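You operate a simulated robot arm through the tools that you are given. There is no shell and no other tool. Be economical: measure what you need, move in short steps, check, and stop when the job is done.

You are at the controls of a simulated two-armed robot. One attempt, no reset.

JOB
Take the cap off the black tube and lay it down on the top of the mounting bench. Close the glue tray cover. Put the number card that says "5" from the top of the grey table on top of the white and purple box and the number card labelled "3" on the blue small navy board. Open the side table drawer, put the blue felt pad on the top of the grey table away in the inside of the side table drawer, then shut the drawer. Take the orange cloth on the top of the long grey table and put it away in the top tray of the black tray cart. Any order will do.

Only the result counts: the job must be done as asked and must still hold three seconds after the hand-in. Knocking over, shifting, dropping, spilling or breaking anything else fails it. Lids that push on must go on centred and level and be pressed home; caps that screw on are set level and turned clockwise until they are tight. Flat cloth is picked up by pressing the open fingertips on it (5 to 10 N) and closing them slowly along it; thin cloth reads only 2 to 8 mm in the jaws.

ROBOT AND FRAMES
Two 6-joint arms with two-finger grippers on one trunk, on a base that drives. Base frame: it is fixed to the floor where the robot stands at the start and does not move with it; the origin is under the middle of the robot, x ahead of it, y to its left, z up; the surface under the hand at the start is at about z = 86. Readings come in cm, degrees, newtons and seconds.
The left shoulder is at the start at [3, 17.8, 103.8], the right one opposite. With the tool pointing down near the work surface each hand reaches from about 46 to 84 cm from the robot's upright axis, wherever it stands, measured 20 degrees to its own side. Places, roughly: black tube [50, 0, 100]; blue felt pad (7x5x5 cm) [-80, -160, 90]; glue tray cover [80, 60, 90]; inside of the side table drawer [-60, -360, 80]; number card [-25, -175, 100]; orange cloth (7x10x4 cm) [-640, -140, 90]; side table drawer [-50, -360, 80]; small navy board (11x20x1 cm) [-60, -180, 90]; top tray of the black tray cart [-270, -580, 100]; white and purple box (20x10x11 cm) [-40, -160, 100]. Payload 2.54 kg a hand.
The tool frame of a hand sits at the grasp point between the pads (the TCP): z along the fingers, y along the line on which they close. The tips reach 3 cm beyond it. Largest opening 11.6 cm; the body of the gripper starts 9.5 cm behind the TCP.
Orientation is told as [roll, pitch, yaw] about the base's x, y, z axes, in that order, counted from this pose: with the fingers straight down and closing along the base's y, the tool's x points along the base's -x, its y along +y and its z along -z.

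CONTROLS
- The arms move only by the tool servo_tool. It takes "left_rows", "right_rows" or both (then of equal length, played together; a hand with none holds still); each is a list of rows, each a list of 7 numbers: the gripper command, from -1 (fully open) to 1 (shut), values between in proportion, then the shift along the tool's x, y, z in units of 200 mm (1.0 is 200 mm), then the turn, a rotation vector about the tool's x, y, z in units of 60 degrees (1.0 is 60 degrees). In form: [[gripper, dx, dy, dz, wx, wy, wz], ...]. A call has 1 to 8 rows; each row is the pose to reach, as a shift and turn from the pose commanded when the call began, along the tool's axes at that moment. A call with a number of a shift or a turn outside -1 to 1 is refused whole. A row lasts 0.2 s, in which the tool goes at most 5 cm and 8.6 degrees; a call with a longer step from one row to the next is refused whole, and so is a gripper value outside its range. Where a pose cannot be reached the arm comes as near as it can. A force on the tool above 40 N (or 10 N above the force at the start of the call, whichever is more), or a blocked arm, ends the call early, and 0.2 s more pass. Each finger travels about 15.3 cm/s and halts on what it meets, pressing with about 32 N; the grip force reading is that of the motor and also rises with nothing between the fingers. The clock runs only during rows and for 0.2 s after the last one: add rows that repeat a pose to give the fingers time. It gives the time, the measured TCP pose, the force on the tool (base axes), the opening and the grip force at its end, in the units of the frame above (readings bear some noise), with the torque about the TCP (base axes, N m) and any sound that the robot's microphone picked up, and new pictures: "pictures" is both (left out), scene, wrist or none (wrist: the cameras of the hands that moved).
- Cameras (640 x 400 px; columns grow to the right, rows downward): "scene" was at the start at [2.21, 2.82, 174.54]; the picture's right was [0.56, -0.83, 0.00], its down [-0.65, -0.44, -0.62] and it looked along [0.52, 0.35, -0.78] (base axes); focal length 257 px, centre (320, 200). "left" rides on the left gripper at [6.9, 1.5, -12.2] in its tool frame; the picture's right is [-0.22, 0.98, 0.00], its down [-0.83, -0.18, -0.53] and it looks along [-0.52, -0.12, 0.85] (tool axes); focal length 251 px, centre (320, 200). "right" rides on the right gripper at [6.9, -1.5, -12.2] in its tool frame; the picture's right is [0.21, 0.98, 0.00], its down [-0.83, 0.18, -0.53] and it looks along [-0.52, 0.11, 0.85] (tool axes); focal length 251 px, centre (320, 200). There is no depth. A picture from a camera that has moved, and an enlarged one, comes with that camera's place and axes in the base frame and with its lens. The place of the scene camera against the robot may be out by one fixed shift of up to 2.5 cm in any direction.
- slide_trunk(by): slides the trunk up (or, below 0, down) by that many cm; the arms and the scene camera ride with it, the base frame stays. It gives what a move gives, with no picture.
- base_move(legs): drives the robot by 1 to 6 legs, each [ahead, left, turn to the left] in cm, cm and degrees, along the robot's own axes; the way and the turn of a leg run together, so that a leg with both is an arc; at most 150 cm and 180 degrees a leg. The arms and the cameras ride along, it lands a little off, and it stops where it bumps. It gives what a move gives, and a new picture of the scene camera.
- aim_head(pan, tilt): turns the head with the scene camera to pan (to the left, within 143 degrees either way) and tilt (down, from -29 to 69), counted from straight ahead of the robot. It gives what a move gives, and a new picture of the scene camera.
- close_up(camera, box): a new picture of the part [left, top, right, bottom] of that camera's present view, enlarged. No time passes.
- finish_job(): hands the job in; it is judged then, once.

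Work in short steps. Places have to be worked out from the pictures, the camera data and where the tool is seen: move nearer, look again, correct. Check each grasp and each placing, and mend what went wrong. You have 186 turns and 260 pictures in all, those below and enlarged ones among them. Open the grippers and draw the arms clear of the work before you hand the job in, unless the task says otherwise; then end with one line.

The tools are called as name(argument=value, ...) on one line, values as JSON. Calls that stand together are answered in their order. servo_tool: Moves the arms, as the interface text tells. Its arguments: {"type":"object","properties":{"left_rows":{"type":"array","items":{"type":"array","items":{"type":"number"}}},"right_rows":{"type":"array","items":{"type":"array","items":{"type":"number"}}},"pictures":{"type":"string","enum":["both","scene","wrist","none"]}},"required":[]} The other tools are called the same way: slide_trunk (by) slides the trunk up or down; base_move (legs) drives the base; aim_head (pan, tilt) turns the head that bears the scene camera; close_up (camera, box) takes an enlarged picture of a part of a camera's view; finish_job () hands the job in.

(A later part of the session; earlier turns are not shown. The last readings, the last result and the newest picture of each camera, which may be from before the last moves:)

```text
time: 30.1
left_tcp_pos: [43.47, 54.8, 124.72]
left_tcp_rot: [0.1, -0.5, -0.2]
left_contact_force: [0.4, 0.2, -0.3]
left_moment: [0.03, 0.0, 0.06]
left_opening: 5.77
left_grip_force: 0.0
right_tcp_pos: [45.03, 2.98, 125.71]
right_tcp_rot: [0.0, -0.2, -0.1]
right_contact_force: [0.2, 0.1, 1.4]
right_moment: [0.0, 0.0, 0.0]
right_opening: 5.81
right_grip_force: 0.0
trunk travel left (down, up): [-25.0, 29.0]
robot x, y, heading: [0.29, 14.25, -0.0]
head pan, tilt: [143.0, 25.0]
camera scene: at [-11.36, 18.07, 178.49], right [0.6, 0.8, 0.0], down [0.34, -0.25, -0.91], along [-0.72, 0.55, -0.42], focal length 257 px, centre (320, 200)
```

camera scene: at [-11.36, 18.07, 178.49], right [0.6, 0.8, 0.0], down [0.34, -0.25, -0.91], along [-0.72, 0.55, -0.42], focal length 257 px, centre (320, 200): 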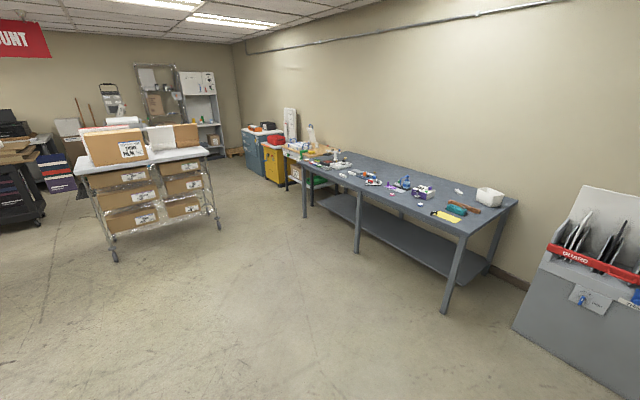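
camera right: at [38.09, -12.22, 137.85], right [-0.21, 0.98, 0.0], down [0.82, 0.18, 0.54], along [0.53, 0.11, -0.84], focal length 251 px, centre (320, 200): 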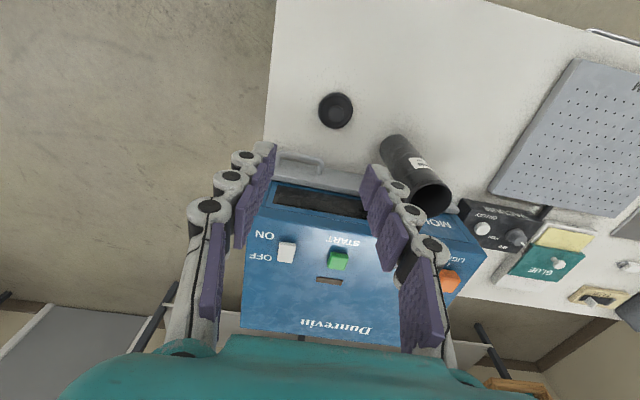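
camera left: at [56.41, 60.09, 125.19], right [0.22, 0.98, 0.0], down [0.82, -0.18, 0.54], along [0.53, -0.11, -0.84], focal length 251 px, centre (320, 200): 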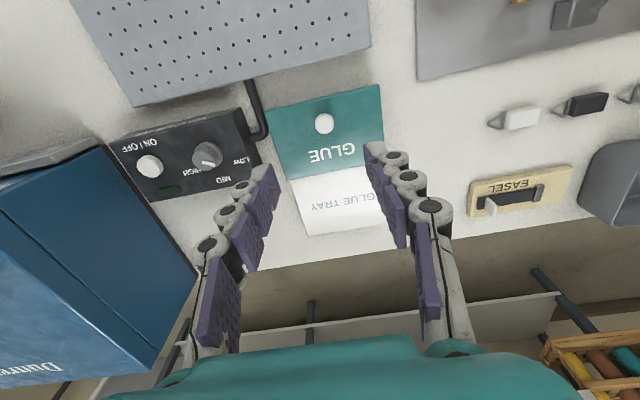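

The grey table's front edge is near y=-149 and runs along x, with the cards, box, board and pad on it. I'll back off the bench, turn right 90 degrees and drive toward it.

base_move(legs=[[-50, 0, 0], [0, 0, -90], [95, 0, 0]])

aim_head(pan=0, tilt=45)

```text
time: 41.4
left_tcp_pos: [-9.83, -124.21, 124.68]
left_tcp_rot: [0.2, -0.5, -90.3]
left_contact_force: [0.7, 0.7, 0.0]
left_moment: [0.03, -0.01, -0.01]
left_opening: 5.8
left_grip_force: 0.1
right_tcp_pos: [-61.69, -125.61, 125.68]
right_tcp_rot: [0.0, -0.3, -90.2]
right_contact_force: [0.1, 0.1, -0.3]
right_moment: [0.01, 0.01, 0.01]
right_opening: 5.79
right_grip_force: 0.0
trunk travel left (down, up): [-25.0, 29.0]
robot x, y, heading: [-50.78, -80.88, -90.2]
head pan, tilt: [143.0, 25.0]
camera scene: at [-46.16, -71.91, 178.49], right [0.8, -0.6, 0.0], down [-0.26, -0.34, -0.91], along [0.55, 0.72, -0.42], focal length 257 px, centre (320, 200)
```

scene: 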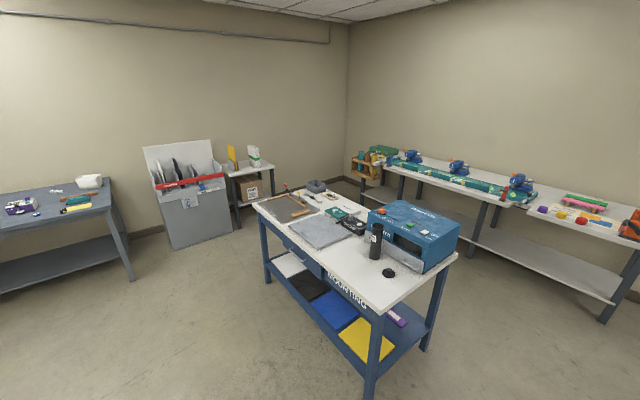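

```text
time: 43.6
left_tcp_pos: [-9.92, -124.21, 124.65]
left_tcp_rot: [0.1, -0.5, -90.3]
left_contact_force: [-0.1, -0.2, 0.5]
left_moment: [-0.03, 0.01, 0.0]
left_opening: 5.8
left_grip_force: 0.1
right_tcp_pos: [-61.67, -125.63, 125.68]
right_tcp_rot: [0.1, -0.1, -90.2]
right_contact_force: [-1.0, 1.0, -0.6]
right_moment: [-0.01, 0.01, -0.02]
right_opening: 5.78
right_grip_force: 0.0
trunk travel left (down, up): [-25.0, 29.0]
robot x, y, heading: [-50.73, -80.51, -90.1]
head pan, tilt: [0.0, 45.0]
camera scene: at [-51.74, -87.34, 175.43], right [-1.0, 0.0, 0.0], down [0.0, 0.71, -0.71], along [0.0, -0.71, -0.71], focal length 257 px, centre (320, 200)
```

scene: 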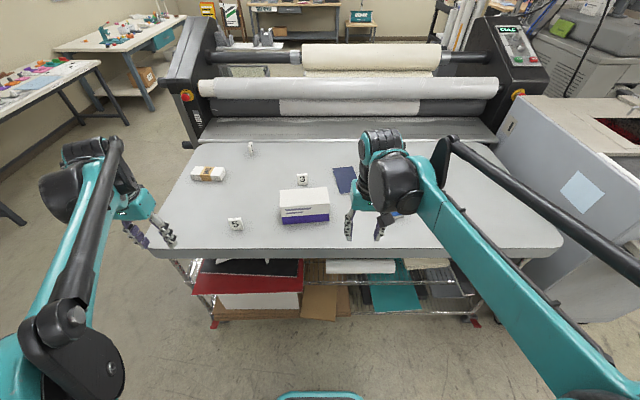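

Several number tents stand on the table. I'll enlarge to read them.

close_up(camera="scene", box=[170, 130, 430, 270])

close_up(camera="scene", box=[215, 210, 265, 240])

close_up(camera="right", box=[0, 0, 640, 400])

close_up(camera="left", box=[0, 0, 640, 400])

```text
2.46 times, centred on (300, 200) of scene
camera zoom: at [-51.74, -87.34, 175.43], right [-1.0, 0.0, 0.0], down [0.0, 0.71, -0.71], along [0.0, -0.71, -0.71], focal length 632 px, centre (369, 200)
```

zoom: 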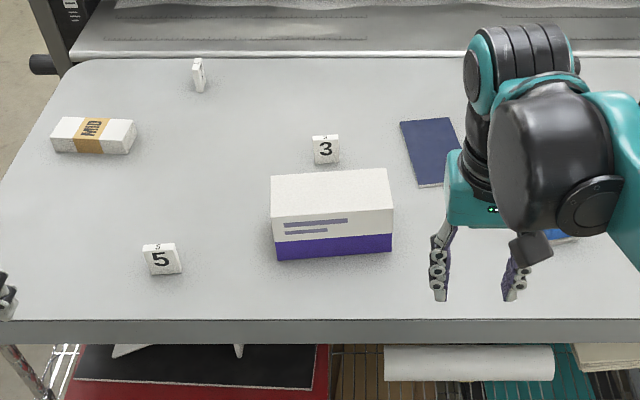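

```text
12.80 times, centred on (240, 225) of scene
camera zoom: at [-51.74, -87.34, 175.43], right [-1.0, 0.0, 0.0], down [0.0, 0.71, -0.71], along [0.0, -0.71, -0.71], focal length 3289 px, centre (1344, -120)
```

zoom: 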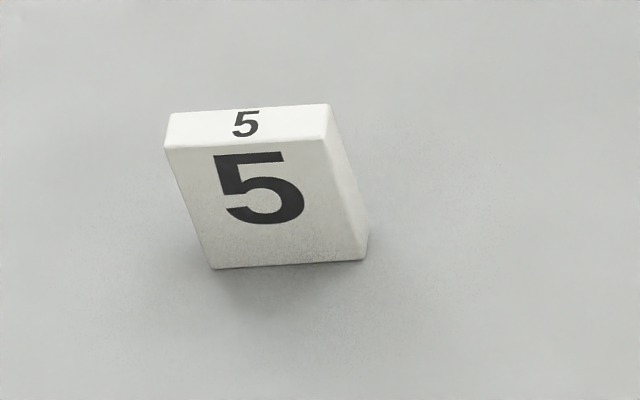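

```text
1.00 times, centred on (320, 200) of right (not enlarged: the box is as wide or as high as the picture)
camera zoom: at [-63.08, -118.64, 137.82], right [0.98, 0.21, 0.0], down [0.18, -0.82, 0.54], along [0.11, -0.53, -0.84], focal length 251 px, centre (320, 200)
```

zoom: 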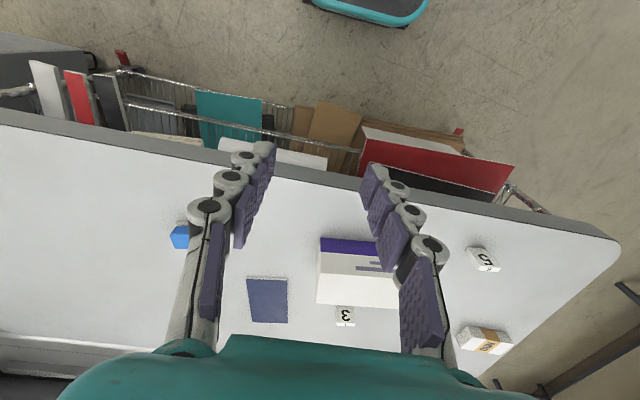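

```text
1.00 times, centred on (320, 200) of left (not enlarged: the box is as wide or as high as the picture)
camera zoom: at [-8.4, -117.25, 136.75], right [0.98, -0.22, 0.0], down [-0.19, -0.82, 0.54], along [-0.12, -0.53, -0.84], focal length 251 px, centre (320, 200)
```

zoom: 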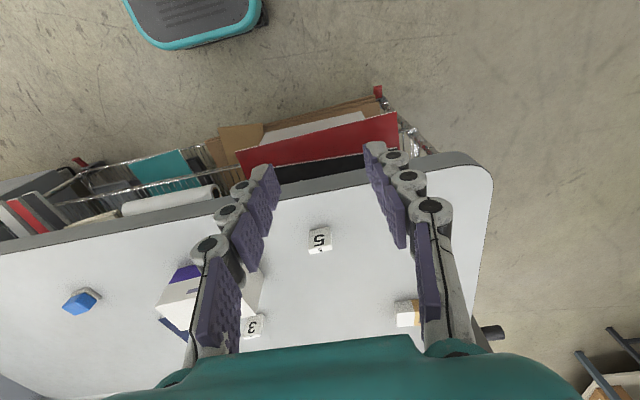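

Card "5" is near the front-left at about (-18, -160). Card "3" is behind the box at about (-40, -190). I'll drive 20 cm closer and bring the left hand over card 5.

base_move(legs=[[20, 0, 0]])

close_up(camera="left", box=[0, 0, 640, 400])

close_up(camera="right", box=[0, 0, 640, 400])

```text
time: 45.2
left_tcp_pos: [-9.76, -144.19, 124.74]
left_tcp_rot: [0.1, -0.4, -90.2]
left_contact_force: [-0.1, -1.0, 0.0]
left_moment: [0.07, -0.01, 0.0]
left_opening: 5.78
left_grip_force: 0.1
right_tcp_pos: [-61.55, -145.63, 125.68]
right_tcp_rot: [0.0, -0.2, -90.0]
right_contact_force: [-0.8, -0.3, 1.1]
right_moment: [0.03, -0.01, 0.02]
right_opening: 5.8
right_grip_force: 0.1
trunk travel left (down, up): [-25.0, 29.0]
robot x, y, heading: [-50.6, -100.52, -90.1]
head pan, tilt: [0.0, 45.0]
camera scene: at [-51.77, -107.34, 175.42], right [-1.0, 0.0, 0.0], down [0.0, 0.71, -0.71], along [0.0, -0.71, -0.71], focal length 257 px, centre (320, 200)
```

scene: 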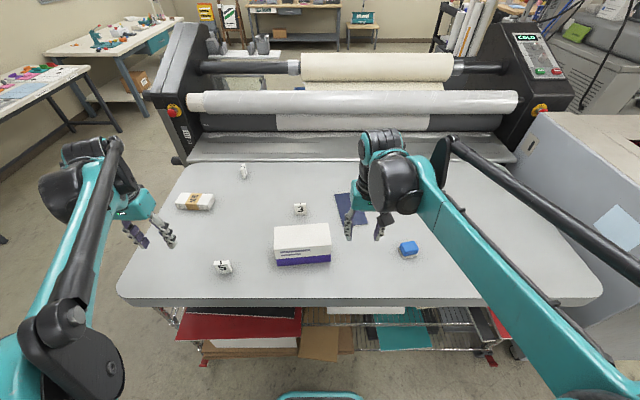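

```text
1.00 times, centred on (320, 200) of left (not enlarged: the box is as wide or as high as the picture)
camera zoom: at [-8.35, -137.12, 136.73], right [0.98, -0.22, 0.0], down [-0.18, -0.82, 0.54], along [-0.11, -0.53, -0.84], focal length 251 px, centre (320, 200)
```

zoom: 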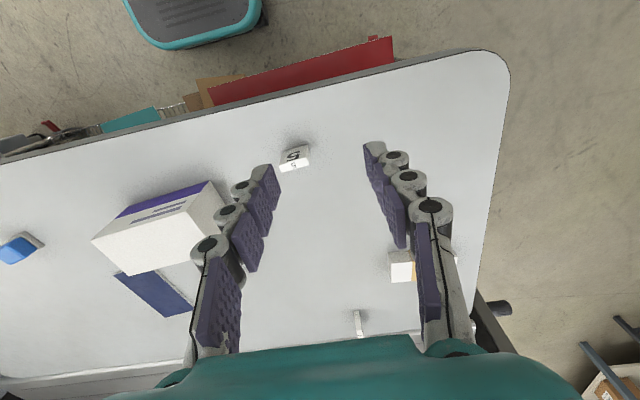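

```text
1.00 times, centred on (320, 200) of right (not enlarged: the box is as wide or as high as the picture)
camera zoom: at [-63.02, -138.64, 137.79], right [0.98, 0.21, 0.0], down [0.18, -0.82, 0.54], along [0.11, -0.52, -0.84], focal length 251 px, centre (320, 200)
```

zoom: 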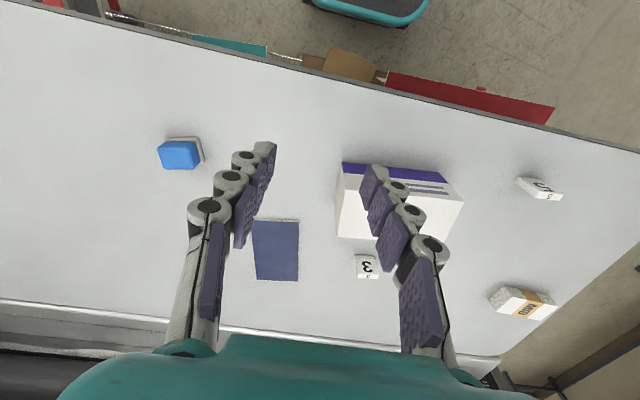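

Triangulation puts the cards near z≈96, so this table is higher than 86, at roughly 93. I'll move the left hand over card 5 with the fingers open.

servo_tool(left_rows=[[-0.1, -0.1, -0.06, 0.05, 0, 0, 0], [-0.1, -0.2, -0.13, 0.15, 0, 0, 0], [-0.1, -0.3, -0.2, 0.25, 0, 0, 0], [-0.1, -0.4, -0.27, 0.4, 0, 0, 0], [-0.1, -0.48, -0.325, 0.55, 0, 0, 0]], pictures="wrist")

close_up(camera="left", box=[220, 80, 420, 205])

```text
time: 46.4
left_tcp_pos: [-16.35, -153.84, 113.65]
left_tcp_rot: [0.1, -0.4, -90.1]
left_contact_force: [0.3, 0.4, 0.3]
left_moment: [0.05, -0.03, -0.02]
left_opening: 6.38
left_grip_force: 0.0
right_tcp_pos: [-61.5, -145.74, 125.74]
right_tcp_rot: [0.1, -0.2, -90.0]
right_contact_force: [1.4, 0.3, -0.4]
right_moment: [0.02, -0.02, 0.0]
right_opening: 5.82
right_grip_force: 0.1
trunk travel left (down, up): [-25.0, 29.0]
robot x, y, heading: [-50.54, -100.56, -89.7]
head pan, tilt: [0.0, 45.0]
camera left: at [-14.87, -146.89, 125.71], right [0.98, -0.22, 0.0], down [-0.18, -0.82, 0.54], along [-0.11, -0.53, -0.84], focal length 251 px, centre (320, 200)
```

left: 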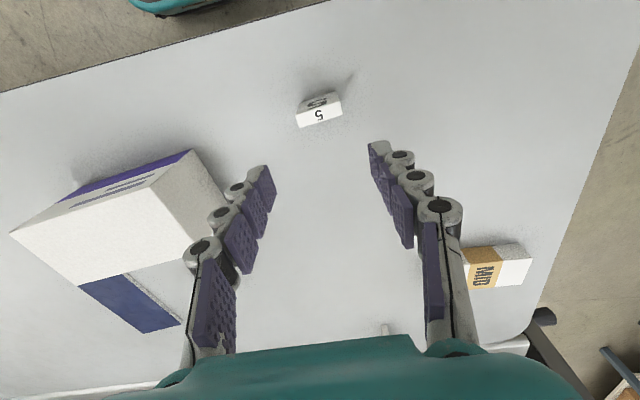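

```text
3.20 times, centred on (320, 142) of left
camera zoom: at [-14.87, -146.89, 125.71], right [0.98, -0.22, 0.0], down [-0.18, -0.82, 0.54], along [-0.11, -0.53, -0.84], focal length 805 px, centre (320, 384)
```

zoom: 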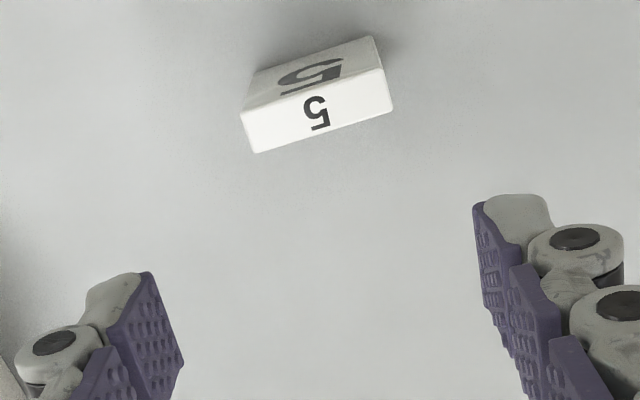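

The top of card 5 is at about (-16.2, -153.6, 98), turned about 4° from the table axis. I'll descend around it with a wider opening.

servo_tool(left_rows=[[-0.4, 0, 0, 0.2, 0, 0, -0.075], [-0.4, 0, 0, 0.4, 0, 0, -0.075], [-0.4, 0, 0, 0.55, 0, 0, -0.075], [-0.4, 0, 0, 0.62, 0, 0, -0.075], [-0.4, 0, 0, 0.66, 0, 0, -0.075]], pictures="wrist")

```text
time: 47.6
left_tcp_pos: [-16.29, -153.82, 100.49]
left_tcp_rot: [0.0, -0.5, -85.6]
left_contact_force: [0.7, -0.4, -0.2]
left_moment: [0.01, 0.0, 0.0]
left_opening: 8.13
left_grip_force: 0.1
right_tcp_pos: [-61.64, -145.7, 125.68]
right_tcp_rot: [0.1, -0.2, -90.0]
right_contact_force: [0.6, 0.1, -0.6]
right_moment: [0.01, 0.0, 0.01]
right_opening: 5.79
right_grip_force: 0.1
trunk travel left (down, up): [-25.0, 29.0]
robot x, y, heading: [-50.75, -100.48, -89.9]
head pan, tilt: [0.0, 45.0]
camera left: at [-15.37, -146.74, 112.62], right [0.99, -0.14, 0.0], down [-0.12, -0.83, 0.54], along [-0.07, -0.54, -0.84], focal length 251 px, centre (320, 200)
```

left: 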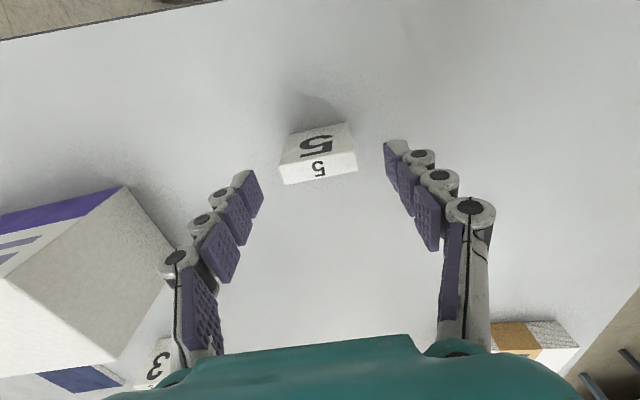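

The card top is level with the tips and centred. I'll go 2.8 cm lower and close.

servo_tool(left_rows=[[-0.4, 0, 0, 0.06, 0, 0, 0], [-0.4, 0, 0, 0.11, 0, 0, 0], [-0.4, 0, 0, 0.14, 0, 0, 0], [0, 0, 0, 0.14, 0, 0, 0], [0.3, 0, 0, 0.14, 0, 0, 0], [0.6, 0, 0, 0.14, 0, 0, 0], [0.6, 0, 0, 0.14, 0, 0, 0]], pictures="wrist")

```text
time: 49.2
left_tcp_pos: [-16.32, -153.8, 97.74]
left_tcp_rot: [-0.1, -0.5, -85.5]
left_contact_force: [-0.6, -0.1, -0.3]
left_moment: [0.02, 0.03, 0.01]
left_opening: 4.86
left_grip_force: 31.9
right_tcp_pos: [-61.64, -145.7, 125.81]
right_tcp_rot: [0.0, -0.2, -90.0]
right_contact_force: [-0.2, -0.3, 1.7]
right_moment: [0.0, 0.0, -0.03]
right_opening: 5.81
right_grip_force: 0.0
trunk travel left (down, up): [-25.0, 29.0]
robot x, y, heading: [-50.73, -100.61, -89.6]
head pan, tilt: [0.0, 45.0]
camera left: at [-15.35, -146.74, 109.81], right [0.99, -0.14, 0.0], down [-0.12, -0.83, 0.54], along [-0.07, -0.54, -0.84], focal length 251 px, centre (320, 200)
```

left: 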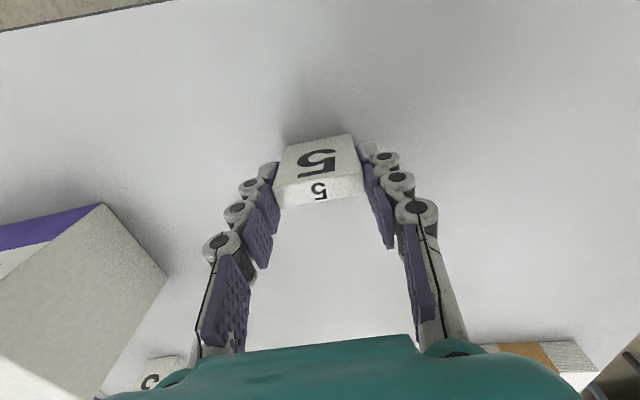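

Card 5 is gripped at 4.86 cm. I'll lift it 16 cm and look at the box.

servo_tool(left_rows=[[0.6, 0, 0, -0.1, 0, 0, 0], [0.6, 0, 0, -0.3, 0, 0, 0], [0.6, 0, 0, -0.55, 0, 0, 0], [0.6, 0, 0, -0.8, 0, 0, 0], [0.6, 0, 0, -0.8, 0, 0, 0.075]], pictures="both")

```text
time: 50.4
left_tcp_pos: [-16.41, -153.7, 113.78]
left_tcp_rot: [0.1, -0.4, -90.1]
left_contact_force: [-0.2, 0.2, -0.4]
left_moment: [0.0, 0.02, 0.0]
left_opening: 4.9
left_grip_force: 31.8
right_tcp_pos: [-61.56, -145.77, 125.71]
right_tcp_rot: [0.0, -0.1, -90.0]
right_contact_force: [-0.6, 0.0, -0.1]
right_moment: [0.05, 0.01, -0.01]
right_opening: 5.8
right_grip_force: 0.1
trunk travel left (down, up): [-25.0, 29.0]
robot x, y, heading: [-50.61, -100.28, -90.0]
head pan, tilt: [0.0, 45.0]
camera scene: at [-51.72, -107.31, 175.42], right [-1.0, 0.0, 0.0], down [0.0, 0.71, -0.71], along [0.0, -0.71, -0.71], focal length 257 px, centre (320, 200)
camera left: at [-14.86, -146.75, 125.75], right [0.98, -0.22, 0.0], down [-0.18, -0.82, 0.54], along [-0.12, -0.53, -0.84], focal length 251 px, centre (320, 200)
```

scene: 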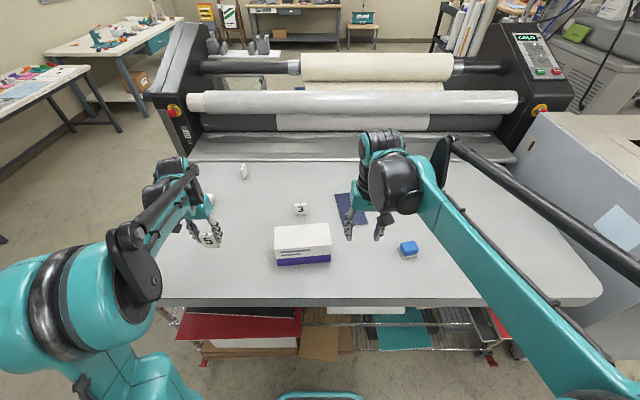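
left: 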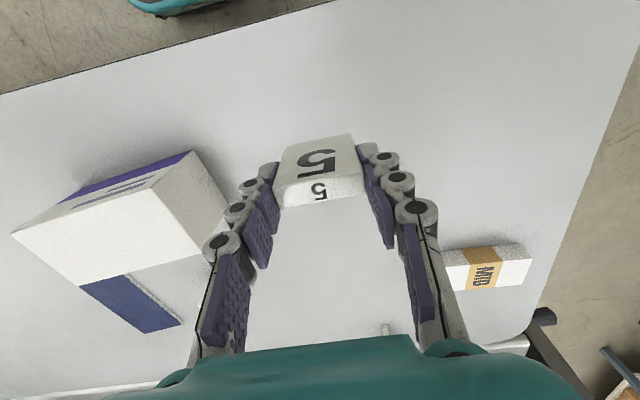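

Card 5 is lifted. The box top is centred near (-43, -161) at z≈104. I'll move the right hand aside and carry the card toward the box.

servo_tool(left_rows=[[0.6, -0.05, -0.2, -0.15, 0, 0, 0], [0.6, -0.1, -0.4, -0.15, 0, 0, 0], [0.6, -0.15, -0.6, -0.15, 0, 0, 0], [0.6, -0.2, -0.8, -0.15, 0, 0, 0], [0.6, -0.3, -0.95, -0.15, 0, 0, 0]], right_rows=[[0, 0, -0.15, 0, 0, 0, 0], [0, 0, -0.3, -0.05, 0, 0, 0], [0, 0, -0.45, -0.1, 0, 0, 0], [0, 0, -0.6, -0.15, 0, 0, 0], [0, 0, -0.75, -0.2, 0, 0, 0]], pictures="wrist")

```text
refused: row 1 steps farther than a row can; nothing moved
```

The first row was slightly too long, so I'll use smaller steps.

servo_tool(left_rows=[[0.6, -0.04, -0.17, -0.1, 0, 0, 0], [0.6, -0.1, -0.37, -0.15, 0, 0, 0], [0.6, -0.15, -0.57, -0.15, 0, 0, 0], [0.6, -0.2, -0.77, -0.15, 0, 0, 0], [0.6, -0.3, -0.95, -0.15, 0, 0, 0]], right_rows=[[0, 0, -0.15, 0, 0, 0, 0], [0, 0, -0.3, -0.05, 0, 0, 0], [0, 0, -0.45, -0.1, 0, 0, 0], [0, 0, -0.6, -0.15, 0, 0, 0], [0, 0, -0.75, -0.2, 0, 0, 0]], pictures="wrist")

```text
time: 51.6
left_tcp_pos: [-35.43, -159.68, 116.58]
left_tcp_rot: [0.2, -0.5, -90.0]
left_contact_force: [-1.1, -0.6, -0.6]
left_moment: [0.02, -0.05, -0.01]
left_opening: 4.87
left_grip_force: 32.1
right_tcp_pos: [-76.8, -145.59, 129.75]
right_tcp_rot: [0.1, -0.1, -90.0]
right_contact_force: [-0.3, 0.3, 0.4]
right_moment: [0.04, -0.06, -0.03]
right_opening: 5.79
right_grip_force: 0.1
trunk travel left (down, up): [-25.0, 29.0]
robot x, y, heading: [-50.99, -100.45, -90.0]
head pan, tilt: [0.0, 45.0]
camera right: at [-78.21, -138.67, 141.74], right [0.98, 0.21, 0.0], down [0.18, -0.82, 0.54], along [0.12, -0.52, -0.84], focal length 251 px, centre (320, 200)
camera left: at [-33.97, -152.82, 128.7], right [0.98, -0.22, 0.0], down [-0.18, -0.82, 0.54], along [-0.11, -0.53, -0.84], focal length 251 px, centre (320, 200)
```

right: 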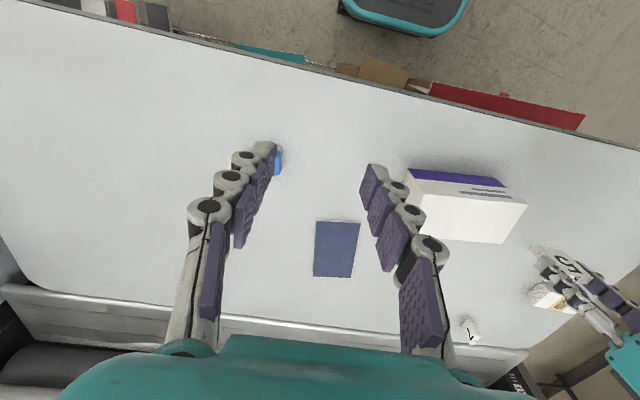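
left: 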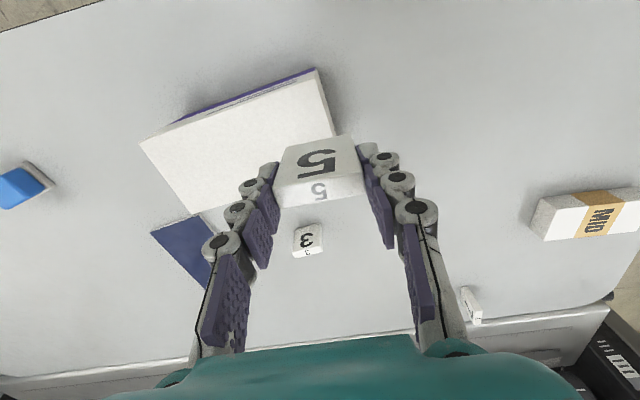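

The box top centre is refined to about (-44.3, -161.5). I'll move above it and lower until the card touches.

servo_tool(left_rows=[[0.6, -0.03, -0.15, 0, 0, 0, 0], [0.6, -0.06, -0.3, 0, 0, 0, 0], [0.6, -0.09, -0.445, 0, 0, 0, 0], [0.6, -0.09, -0.445, 0.15, 0, 0, 0], [0.6, -0.09, -0.445, 0.25, 0, 0, 0]], pictures="both")

```text
time: 52.8
left_tcp_pos: [-44.28, -161.5, 111.64]
left_tcp_rot: [0.2, -0.4, -90.1]
left_contact_force: [-0.6, 0.1, -0.5]
left_moment: [-0.03, -0.01, 0.04]
left_opening: 4.87
left_grip_force: 32.5
right_tcp_pos: [-76.7, -145.55, 129.63]
right_tcp_rot: [0.0, -0.3, -90.1]
right_contact_force: [-0.6, -0.5, 0.2]
right_moment: [-0.01, 0.0, -0.01]
right_opening: 5.81
right_grip_force: 0.2
trunk travel left (down, up): [-25.0, 29.0]
robot x, y, heading: [-50.56, -101.0, -90.1]
head pan, tilt: [0.0, 45.0]
camera scene: at [-51.81, -107.25, 175.43], right [-1.0, 0.0, 0.0], down [0.0, 0.71, -0.71], along [0.0, -0.71, -0.71], focal length 257 px, centre (320, 200)
camera left: at [-42.79, -154.49, 123.77], right [0.98, -0.22, 0.0], down [-0.18, -0.82, 0.54], along [-0.11, -0.53, -0.84], focal length 251 px, centre (320, 200)
```

scene: 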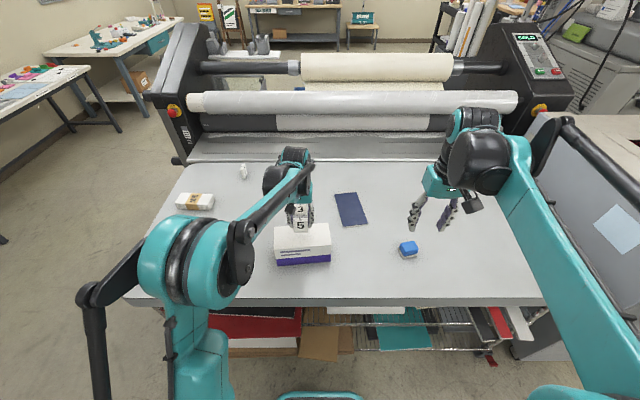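
left: 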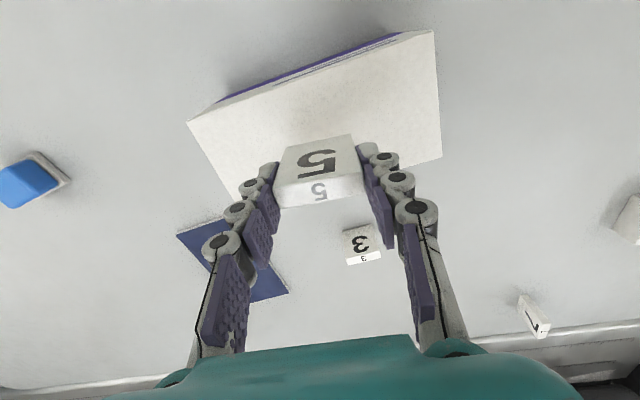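

The card is well within the box top. I'll lower in small steps until contact.

servo_tool(left_rows=[[0.6, 0, 0, 0.05, 0, 0, 0], [0.6, 0, 0, 0.1, 0, 0, 0], [0.6, 0, 0, 0.125, 0, 0, 0], [0.6, 0, 0, 0.15, 0, 0, 0], [0.6, 0, 0, 0.17, 0, 0, 0], [0.6, 0, 0, 0.19, 0, 0, 0]], pictures="wrist")

```text
time: 54.2
left_tcp_pos: [-44.26, -161.3, 108.12]
left_tcp_rot: [0.1, -0.6, -90.1]
left_contact_force: [1.0, -2.3, 26.1]
left_moment: [-0.04, 0.04, -0.02]
left_opening: 4.89
left_grip_force: 31.9
right_tcp_pos: [-76.53, -145.37, 129.87]
right_tcp_rot: [-0.1, -0.3, -89.9]
right_contact_force: [0.2, 0.3, 0.1]
right_moment: [-0.03, -0.01, 0.05]
right_opening: 5.77
right_grip_force: 0.2
trunk travel left (down, up): [-25.0, 29.0]
robot x, y, heading: [-50.61, -100.83, -90.0]
head pan, tilt: [0.0, 45.0]
camera left: at [-42.77, -154.27, 120.17], right [0.98, -0.22, 0.0], down [-0.18, -0.82, 0.54], along [-0.11, -0.53, -0.84], focal length 251 px, centre (320, 200)
```

left: 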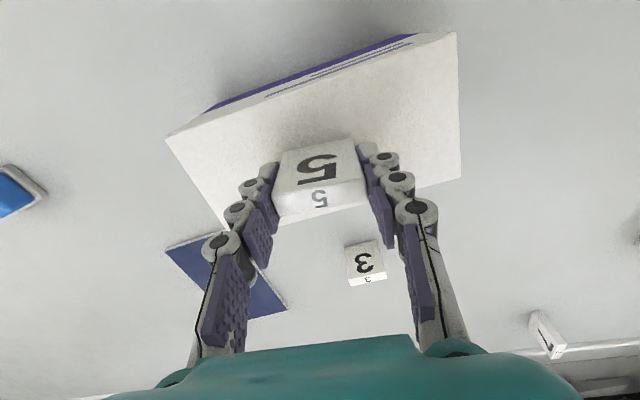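

The card is touching the box with 26 N. I'll ease up a touch, open the fingers evenly and rise.

servo_tool(left_rows=[[0.6, 0, 0, -0.01, 0, 0, 0], [0.1, 0, 0, -0.01, 0, 0, 0], [-0.2, 0, 0, -0.01, 0, 0, 0], [-0.3, 0, 0, -0.05, 0, 0, 0], [-0.3, 0, 0, -0.2, 0, 0, 0], [-0.3, 0, 0, -0.4, 0, 0, 0], [-0.3, 0, 0, -0.6, 0, 0, 0]], pictures="both")

```text
time: 55.8
left_tcp_pos: [-44.18, -161.24, 120.15]
left_tcp_rot: [0.1, -0.5, -90.1]
left_contact_force: [-0.4, 0.6, 0.8]
left_moment: [-0.02, 0.0, 0.02]
left_opening: 7.57
left_grip_force: 0.0
right_tcp_pos: [-76.54, -145.46, 129.71]
right_tcp_rot: [0.1, -0.3, -90.1]
right_contact_force: [-0.5, -0.1, -0.3]
right_moment: [-0.06, -0.02, 0.01]
right_opening: 5.78
right_grip_force: 0.1
trunk travel left (down, up): [-25.0, 29.0]
robot x, y, heading: [-50.61, -100.47, -90.1]
head pan, tilt: [0.0, 45.0]
camera scene: at [-51.78, -107.13, 175.43], right [-1.0, 0.0, 0.0], down [0.0, 0.71, -0.71], along [0.0, -0.71, -0.71], focal length 257 px, centre (320, 200)
camera left: at [-42.73, -154.28, 132.21], right [0.98, -0.22, 0.0], down [-0.18, -0.82, 0.54], along [-0.11, -0.53, -0.84], focal length 251 px, centre (320, 200)
```

scene: 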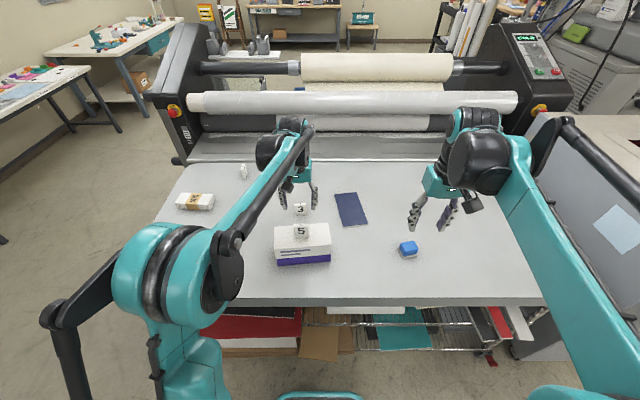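
left: 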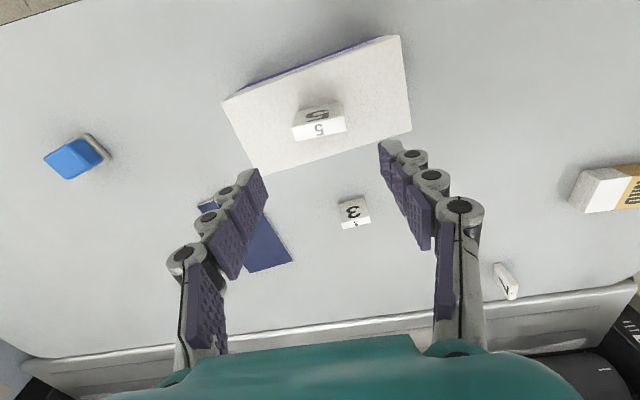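

Card 5 stands on the box. Card 3 is at about (-42, -182.7) and the board centre is about (-64, -182.5). I'll drive 12 cm ahead and 8 cm right for reach.

base_move(legs=[[12, -8, 0]])

close_up(camera="left", box=[160, 20, 560, 270])

```text
time: 57.2
left_tcp_pos: [-52.16, -173.5, 120.0]
left_tcp_rot: [0.0, -0.4, -90.1]
left_contact_force: [-0.8, -0.2, 0.4]
left_moment: [0.01, -0.06, 0.0]
left_opening: 7.54
left_grip_force: 0.0
right_tcp_pos: [-84.58, -157.86, 129.76]
right_tcp_rot: [0.1, -0.2, -90.1]
right_contact_force: [0.2, 0.3, 0.7]
right_moment: [0.05, -0.04, -0.02]
right_opening: 5.79
right_grip_force: 0.0
trunk travel left (down, up): [-25.0, 29.0]
robot x, y, heading: [-58.79, -112.99, -89.9]
head pan, tilt: [0.0, 45.0]
camera scene: at [-59.8, -119.4, 175.42], right [-1.0, 0.0, 0.0], down [0.0, 0.71, -0.71], along [0.0, -0.71, -0.71], focal length 257 px, centre (320, 200)
```

scene: 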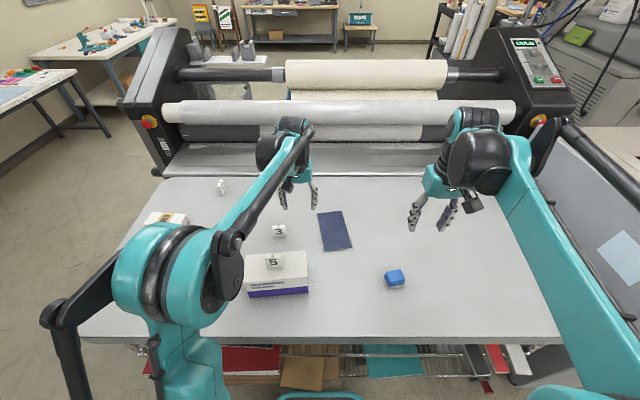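

```text
1.60 times, centred on (360, 145) of left
camera zoom: at [-50.68, -166.5, 132.11], right [0.98, -0.22, 0.0], down [-0.18, -0.82, 0.54], along [-0.11, -0.53, -0.84], focal length 402 px, centre (256, 288)
```

zoom: 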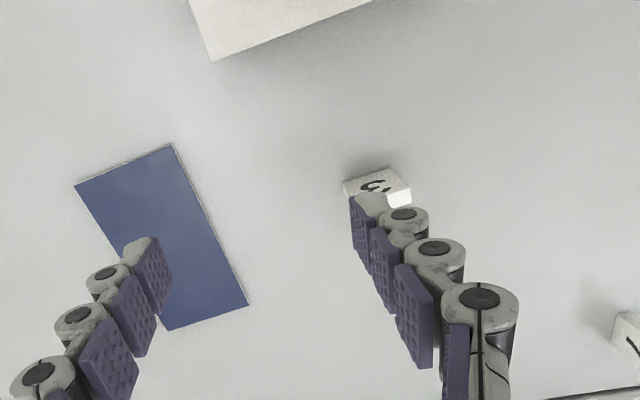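

The board centre is about (-64, -184). I'll bring the left hand above card 3 and lower partway.

servo_tool(left_rows=[[-0.4, -0.15, 0.17, 0, 0, 0, 0], [-0.4, -0.3, 0.34, 0, 0, 0, 0], [-0.4, -0.45, 0.51, 0.1, 0, 0, 0], [-0.4, -0.45, 0.51, 0.3, 0, 0, 0], [-0.4, -0.45, 0.51, 0.5, 0, 0, 0], [-0.4, -0.45, 0.51, 0.7, 0, 0, 0]], pictures="wrist")

close_up(camera="left", box=[220, 80, 420, 205])

```text
time: 58.6
left_tcp_pos: [-41.98, -182.56, 106.1]
left_tcp_rot: [0.1, -0.3, -90.0]
left_contact_force: [-0.5, 0.3, -0.5]
left_moment: [0.03, 0.02, -0.01]
left_opening: 8.09
left_grip_force: 0.0
right_tcp_pos: [-84.5, -157.89, 129.66]
right_tcp_rot: [0.0, -0.2, -90.0]
right_contact_force: [0.2, -0.1, -0.9]
right_moment: [0.05, 0.02, -0.01]
right_opening: 5.8
right_grip_force: 0.0
trunk travel left (down, up): [-25.0, 29.0]
robot x, y, heading: [-58.45, -112.76, -90.0]
head pan, tilt: [0.0, 45.0]
camera left: at [-40.5, -175.64, 118.16], right [0.98, -0.22, 0.0], down [-0.18, -0.82, 0.54], along [-0.11, -0.53, -0.84], focal length 251 px, centre (320, 200)
```

left: 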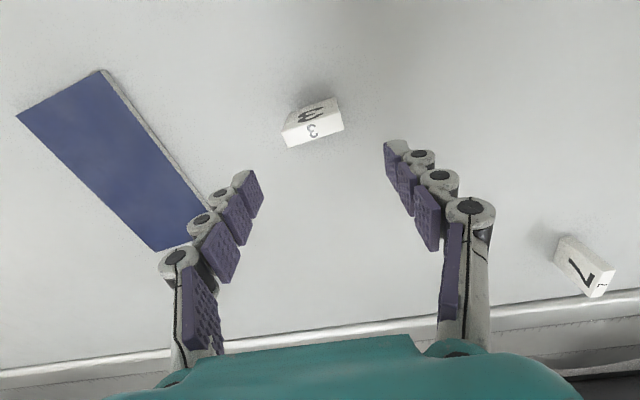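

```text
3.20 times, centred on (320, 142) of left
camera zoom: at [-40.5, -175.64, 118.16], right [0.98, -0.22, 0.0], down [-0.18, -0.82, 0.54], along [-0.11, -0.53, -0.84], focal length 805 px, centre (320, 384)
```

zoom: 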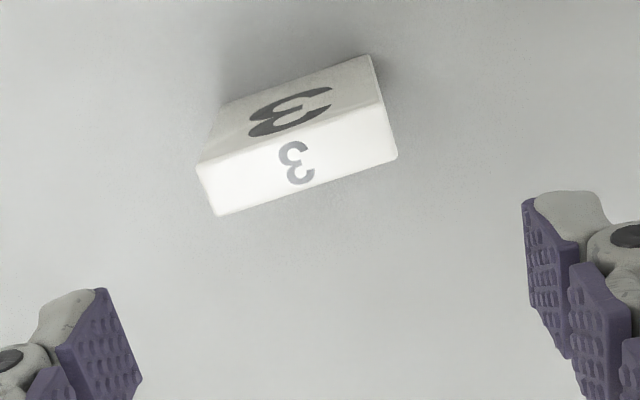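

Card 3's top is at about (-42.3, -181.8), turned about 7°. I'll correct, descend and grip.

servo_tool(left_rows=[[-0.4, 0.0375, -0.015, 0.15, 0, 0, -0.113], [-0.4, 0.0375, -0.015, 0.3, 0, 0, -0.113], [-0.4, 0.0375, -0.015, 0.38, 0, 0, -0.113], [-0.4, 0.0375, -0.015, 0.42, 0, 0, -0.113], [0, 0.0375, -0.015, 0.42, 0, 0, -0.113], [0.3, 0.0375, -0.015, 0.42, 0, 0, -0.113], [0.6, 0.0375, -0.015, 0.42, 0, 0, -0.113], [0.6, 0.0375, -0.015, 0.42, 0, 0, -0.113]], pictures="wrist")

```text
time: 60.4
left_tcp_pos: [-42.05, -181.85, 97.74]
left_tcp_rot: [0.0, -0.5, -83.2]
left_contact_force: [0.2, 0.0, -0.6]
left_moment: [0.02, -0.02, -0.01]
left_opening: 4.86
left_grip_force: 32.0
right_tcp_pos: [-84.57, -157.67, 129.74]
right_tcp_rot: [-0.1, -0.3, -89.9]
right_contact_force: [-0.3, 0.4, -0.2]
right_moment: [0.0, -0.01, -0.01]
right_opening: 5.8
right_grip_force: 0.0
trunk travel left (down, up): [-25.0, 29.0]
robot x, y, heading: [-58.77, -112.66, -89.9]
head pan, tilt: [0.0, 45.0]
camera left: at [-41.51, -174.74, 109.8], right [1.0, -0.1, 0.0], down [-0.08, -0.84, 0.54], along [-0.05, -0.54, -0.84], focal length 251 px, centre (320, 200)
```

left: 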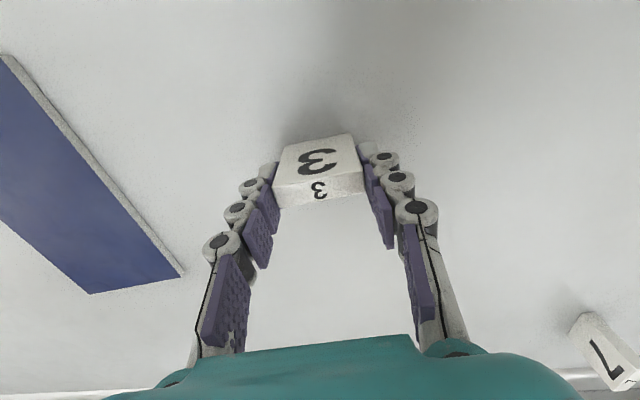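

Card 3 is gripped. I'll lift it 8 cm and carry it toward the board.

servo_tool(left_rows=[[0.6, 0, 0, -0.2, 0, 0, 0], [0.6, 0, 0, -0.4, 0, 0, 0], [0.6, 0, -0.2, -0.4, 0, 0, 0], [0.6, 0, -0.4, -0.4, 0, 0, 0], [0.6, 0, -0.6, -0.4, 0, 0, 0], [0.6, 0.01, -0.8, -0.4, 0, 0, 0], [0.6, 0.015, -1, -0.4, 0, 0, 0]], pictures="wrist")

```text
time: 62.0
left_tcp_pos: [-62.21, -183.71, 105.79]
left_tcp_rot: [0.1, -0.3, -83.2]
left_contact_force: [-0.5, -0.5, -0.7]
left_moment: [0.01, -0.04, 0.03]
left_opening: 4.89
left_grip_force: 31.9
right_tcp_pos: [-84.57, -157.74, 129.69]
right_tcp_rot: [0.1, -0.2, -90.1]
right_contact_force: [-0.2, -0.5, 0.0]
right_moment: [0.02, -0.02, -0.04]
right_opening: 5.81
right_grip_force: 0.2
trunk travel left (down, up): [-25.0, 29.0]
robot x, y, heading: [-58.85, -112.8, -90.1]
head pan, tilt: [0.0, 45.0]
camera left: at [-61.56, -176.74, 117.85], right [1.0, -0.1, 0.0], down [-0.08, -0.84, 0.54], along [-0.05, -0.54, -0.84], focal length 251 px, centre (320, 200)
```

left: 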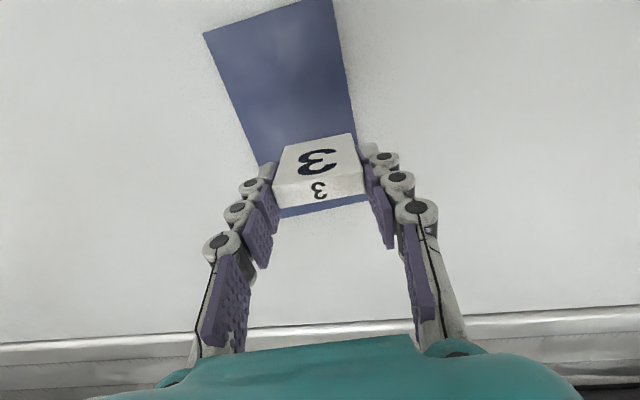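

The board is below with its centre at (-64.2, -184.3). I'll shift 2 cm and lower to contact.

servo_tool(left_rows=[[0.6, 0, -0.1, 0.1, 0, 0, 0], [0.6, 0, -0.1, 0.22, 0, 0, 0], [0.6, 0, -0.1, 0.28, 0, 0, 0], [0.6, 0, -0.1, 0.31, 0, 0, 0], [0.6, 0, -0.1, 0.335, 0, 0, 0], [0.6, 0, -0.1, 0.36, 0, 0, 0], [0.6, 0, -0.1, 0.375, 0, 0, 0]], pictures="wrist")

```text
time: 63.6
left_tcp_pos: [-63.99, -183.88, 98.42]
left_tcp_rot: [-0.1, -0.5, -83.2]
left_contact_force: [-1.3, -7.0, 26.3]
left_moment: [-0.27, 0.05, -0.05]
left_opening: 4.88
left_grip_force: 32.1
right_tcp_pos: [-84.45, -157.45, 129.9]
right_tcp_rot: [0.0, -0.3, -90.0]
right_contact_force: [0.6, 0.7, -0.3]
right_moment: [-0.02, 0.03, 0.0]
right_opening: 5.81
right_grip_force: 0.0
trunk travel left (down, up): [-25.0, 29.0]
robot x, y, heading: [-58.73, -112.72, -90.0]
head pan, tilt: [0.0, 45.0]
camera left: at [-63.36, -176.87, 110.53], right [1.0, -0.1, 0.0], down [-0.08, -0.84, 0.54], along [-0.05, -0.54, -0.84], focal length 251 px, centre (320, 200)
```

left: 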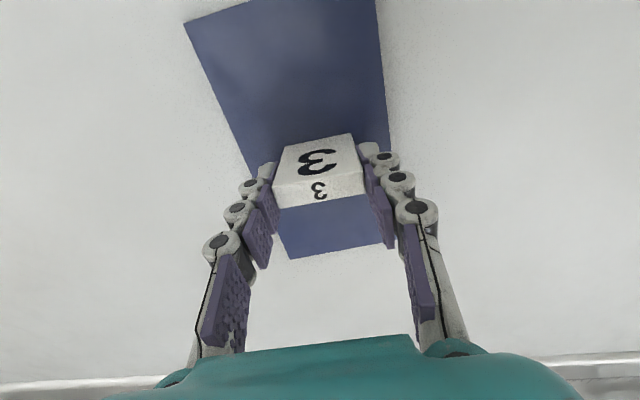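

The card is touching the board. I'll release it and rise.

servo_tool(left_rows=[[0.6, 0, 0, -0.012, 0, 0, 0], [0.1, 0, 0, -0.012, 0, 0, 0], [-0.2, 0, 0, -0.012, 0, 0, 0], [-0.3, 0, 0, -0.06, 0, 0, 0], [-0.3, 0, 0, -0.25, 0, 0, 0], [-0.3, 0, 0, -0.5, 0, 0, 0], [-0.3, 0, 0, -0.75, 0, 0, 0.113], [-0.3, 0, 0, -1, 0, 0, 0.113]], pictures="both")

```text
time: 65.4
left_tcp_pos: [-64.06, -183.94, 118.42]
left_tcp_rot: [0.0, -0.4, -90.1]
left_contact_force: [0.0, 0.6, -0.5]
left_moment: [-0.02, -0.04, 0.01]
left_opening: 7.55
left_grip_force: 0.2
right_tcp_pos: [-84.52, -157.69, 129.84]
right_tcp_rot: [0.1, -0.4, -90.1]
right_contact_force: [-0.3, -0.4, -1.1]
right_moment: [0.0, -0.03, 0.0]
right_opening: 5.79
right_grip_force: 0.1
trunk travel left (down, up): [-25.0, 29.0]
robot x, y, heading: [-58.57, -112.44, -90.1]
head pan, tilt: [0.0, 45.0]
camera scene: at [-59.72, -119.25, 175.43], right [-1.0, 0.0, 0.0], down [0.0, 0.71, -0.71], along [0.0, -0.71, -0.71], focal length 257 px, centre (320, 200)
camera left: at [-62.65, -176.94, 130.49], right [0.98, -0.22, 0.0], down [-0.18, -0.82, 0.54], along [-0.11, -0.53, -0.84], focal length 251 px, centre (320, 200)
```

scene: 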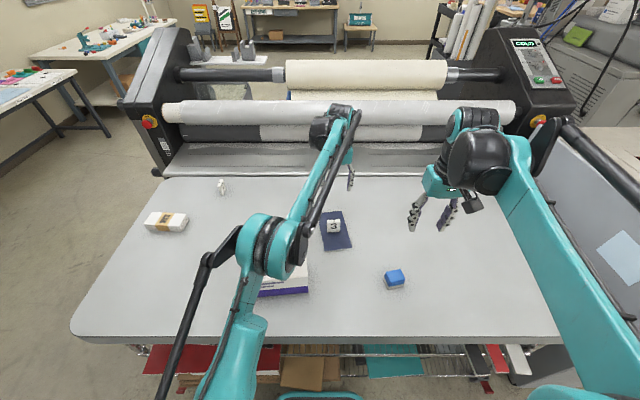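
left: 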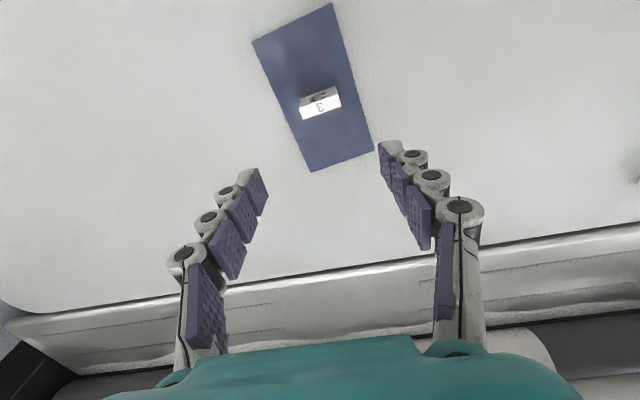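

Card 3 stands on the board. I'll retract the left hand and look through the right camera for the blue pad.

servo_tool(left_rows=[[-0.3, 0.1, 0.15, -0.1, 0, 0, 0], [-0.3, 0.3, 0.25, -0.2, 0, 0, 0], [-0.3, 0.5, 0.35, -0.3, 0, 0, 0], [-0.3, 0.7, 0.45, -0.4, 0, 0, 0], [-0.3, 0.9, 0.55, -0.4, 0, 0, 0]], pictures="none")

close_up(camera="right", box=[0, 0, 640, 400])

```text
time: 66.6
left_tcp_pos: [-52.85, -165.74, 126.14]
left_tcp_rot: [0.1, -0.5, -90.1]
left_contact_force: [-0.4, -0.2, -0.2]
left_moment: [-0.04, 0.01, -0.01]
left_opening: 7.54
left_grip_force: 0.1
right_tcp_pos: [-84.42, -157.49, 129.8]
right_tcp_rot: [0.0, -0.3, -90.1]
right_contact_force: [0.8, 0.8, 0.8]
right_moment: [-0.01, 0.01, -0.01]
right_opening: 5.8
right_grip_force: 0.0
trunk travel left (down, up): [-25.0, 29.0]
robot x, y, heading: [-58.78, -112.87, -90.1]
head pan, tilt: [0.0, 45.0]
```

```text
1.00 times, centred on (320, 200) of right (not enlarged: the box is as wide or as high as the picture)
camera zoom: at [-85.85, -150.43, 141.87], right [0.98, 0.21, 0.0], down [0.18, -0.82, 0.54], along [0.11, -0.53, -0.84], focal length 251 px, centre (320, 200)
```

zoom: 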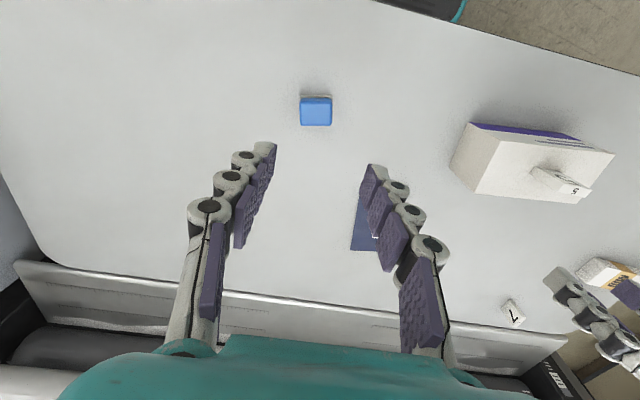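

The pad is at about (-84.5, -161). I'll lower the right hand toward it with the fingers open.

servo_tool(right_rows=[[-0.5, -0.06, 0, 0.2, 0, 0, 0], [-0.8, -0.12, 0, 0.4, 0, 0, 0], [-0.8, -0.175, 0, 0.6, 0, 0, 0], [-0.8, -0.175, 0, 0.8, 0, 0, 0], [-0.8, -0.175, 0, 1.0, 0, 0, 0]], pictures="wrist")

close_up(camera="right", box=[220, 80, 420, 205])

```text
time: 67.8
left_tcp_pos: [-53.1, -166.09, 126.0]
left_tcp_rot: [0.1, -0.4, -90.2]
left_contact_force: [0.7, 0.3, 0.1]
left_moment: [0.03, -0.02, -0.02]
left_opening: 7.54
left_grip_force: 0.1
right_tcp_pos: [-84.45, -161.27, 109.75]
right_tcp_rot: [-0.1, -0.3, -90.1]
right_contact_force: [-0.1, -0.1, -0.9]
right_moment: [0.01, -0.03, -0.02]
right_opening: 10.41
right_grip_force: 0.0
trunk travel left (down, up): [-25.0, 29.0]
robot x, y, heading: [-58.81, -112.87, -89.8]
head pan, tilt: [0.0, 45.0]
camera right: at [-85.96, -154.23, 121.7], right [0.98, 0.22, 0.0], down [0.18, -0.82, 0.54], along [0.12, -0.52, -0.84], focal length 251 px, centre (320, 200)
```

right: 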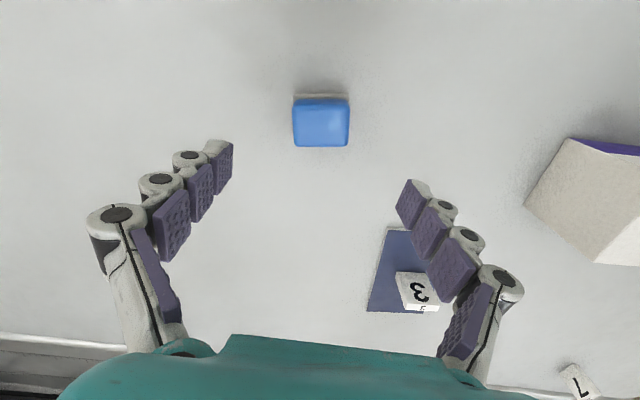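

```text
3.20 times, centred on (320, 142) of right
camera zoom: at [-85.96, -154.23, 121.7], right [0.98, 0.22, 0.0], down [0.18, -0.82, 0.54], along [0.12, -0.52, -0.84], focal length 805 px, centre (320, 384)
```

zoom: 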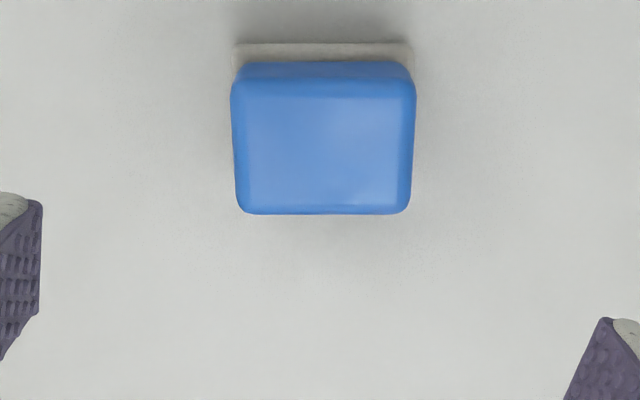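

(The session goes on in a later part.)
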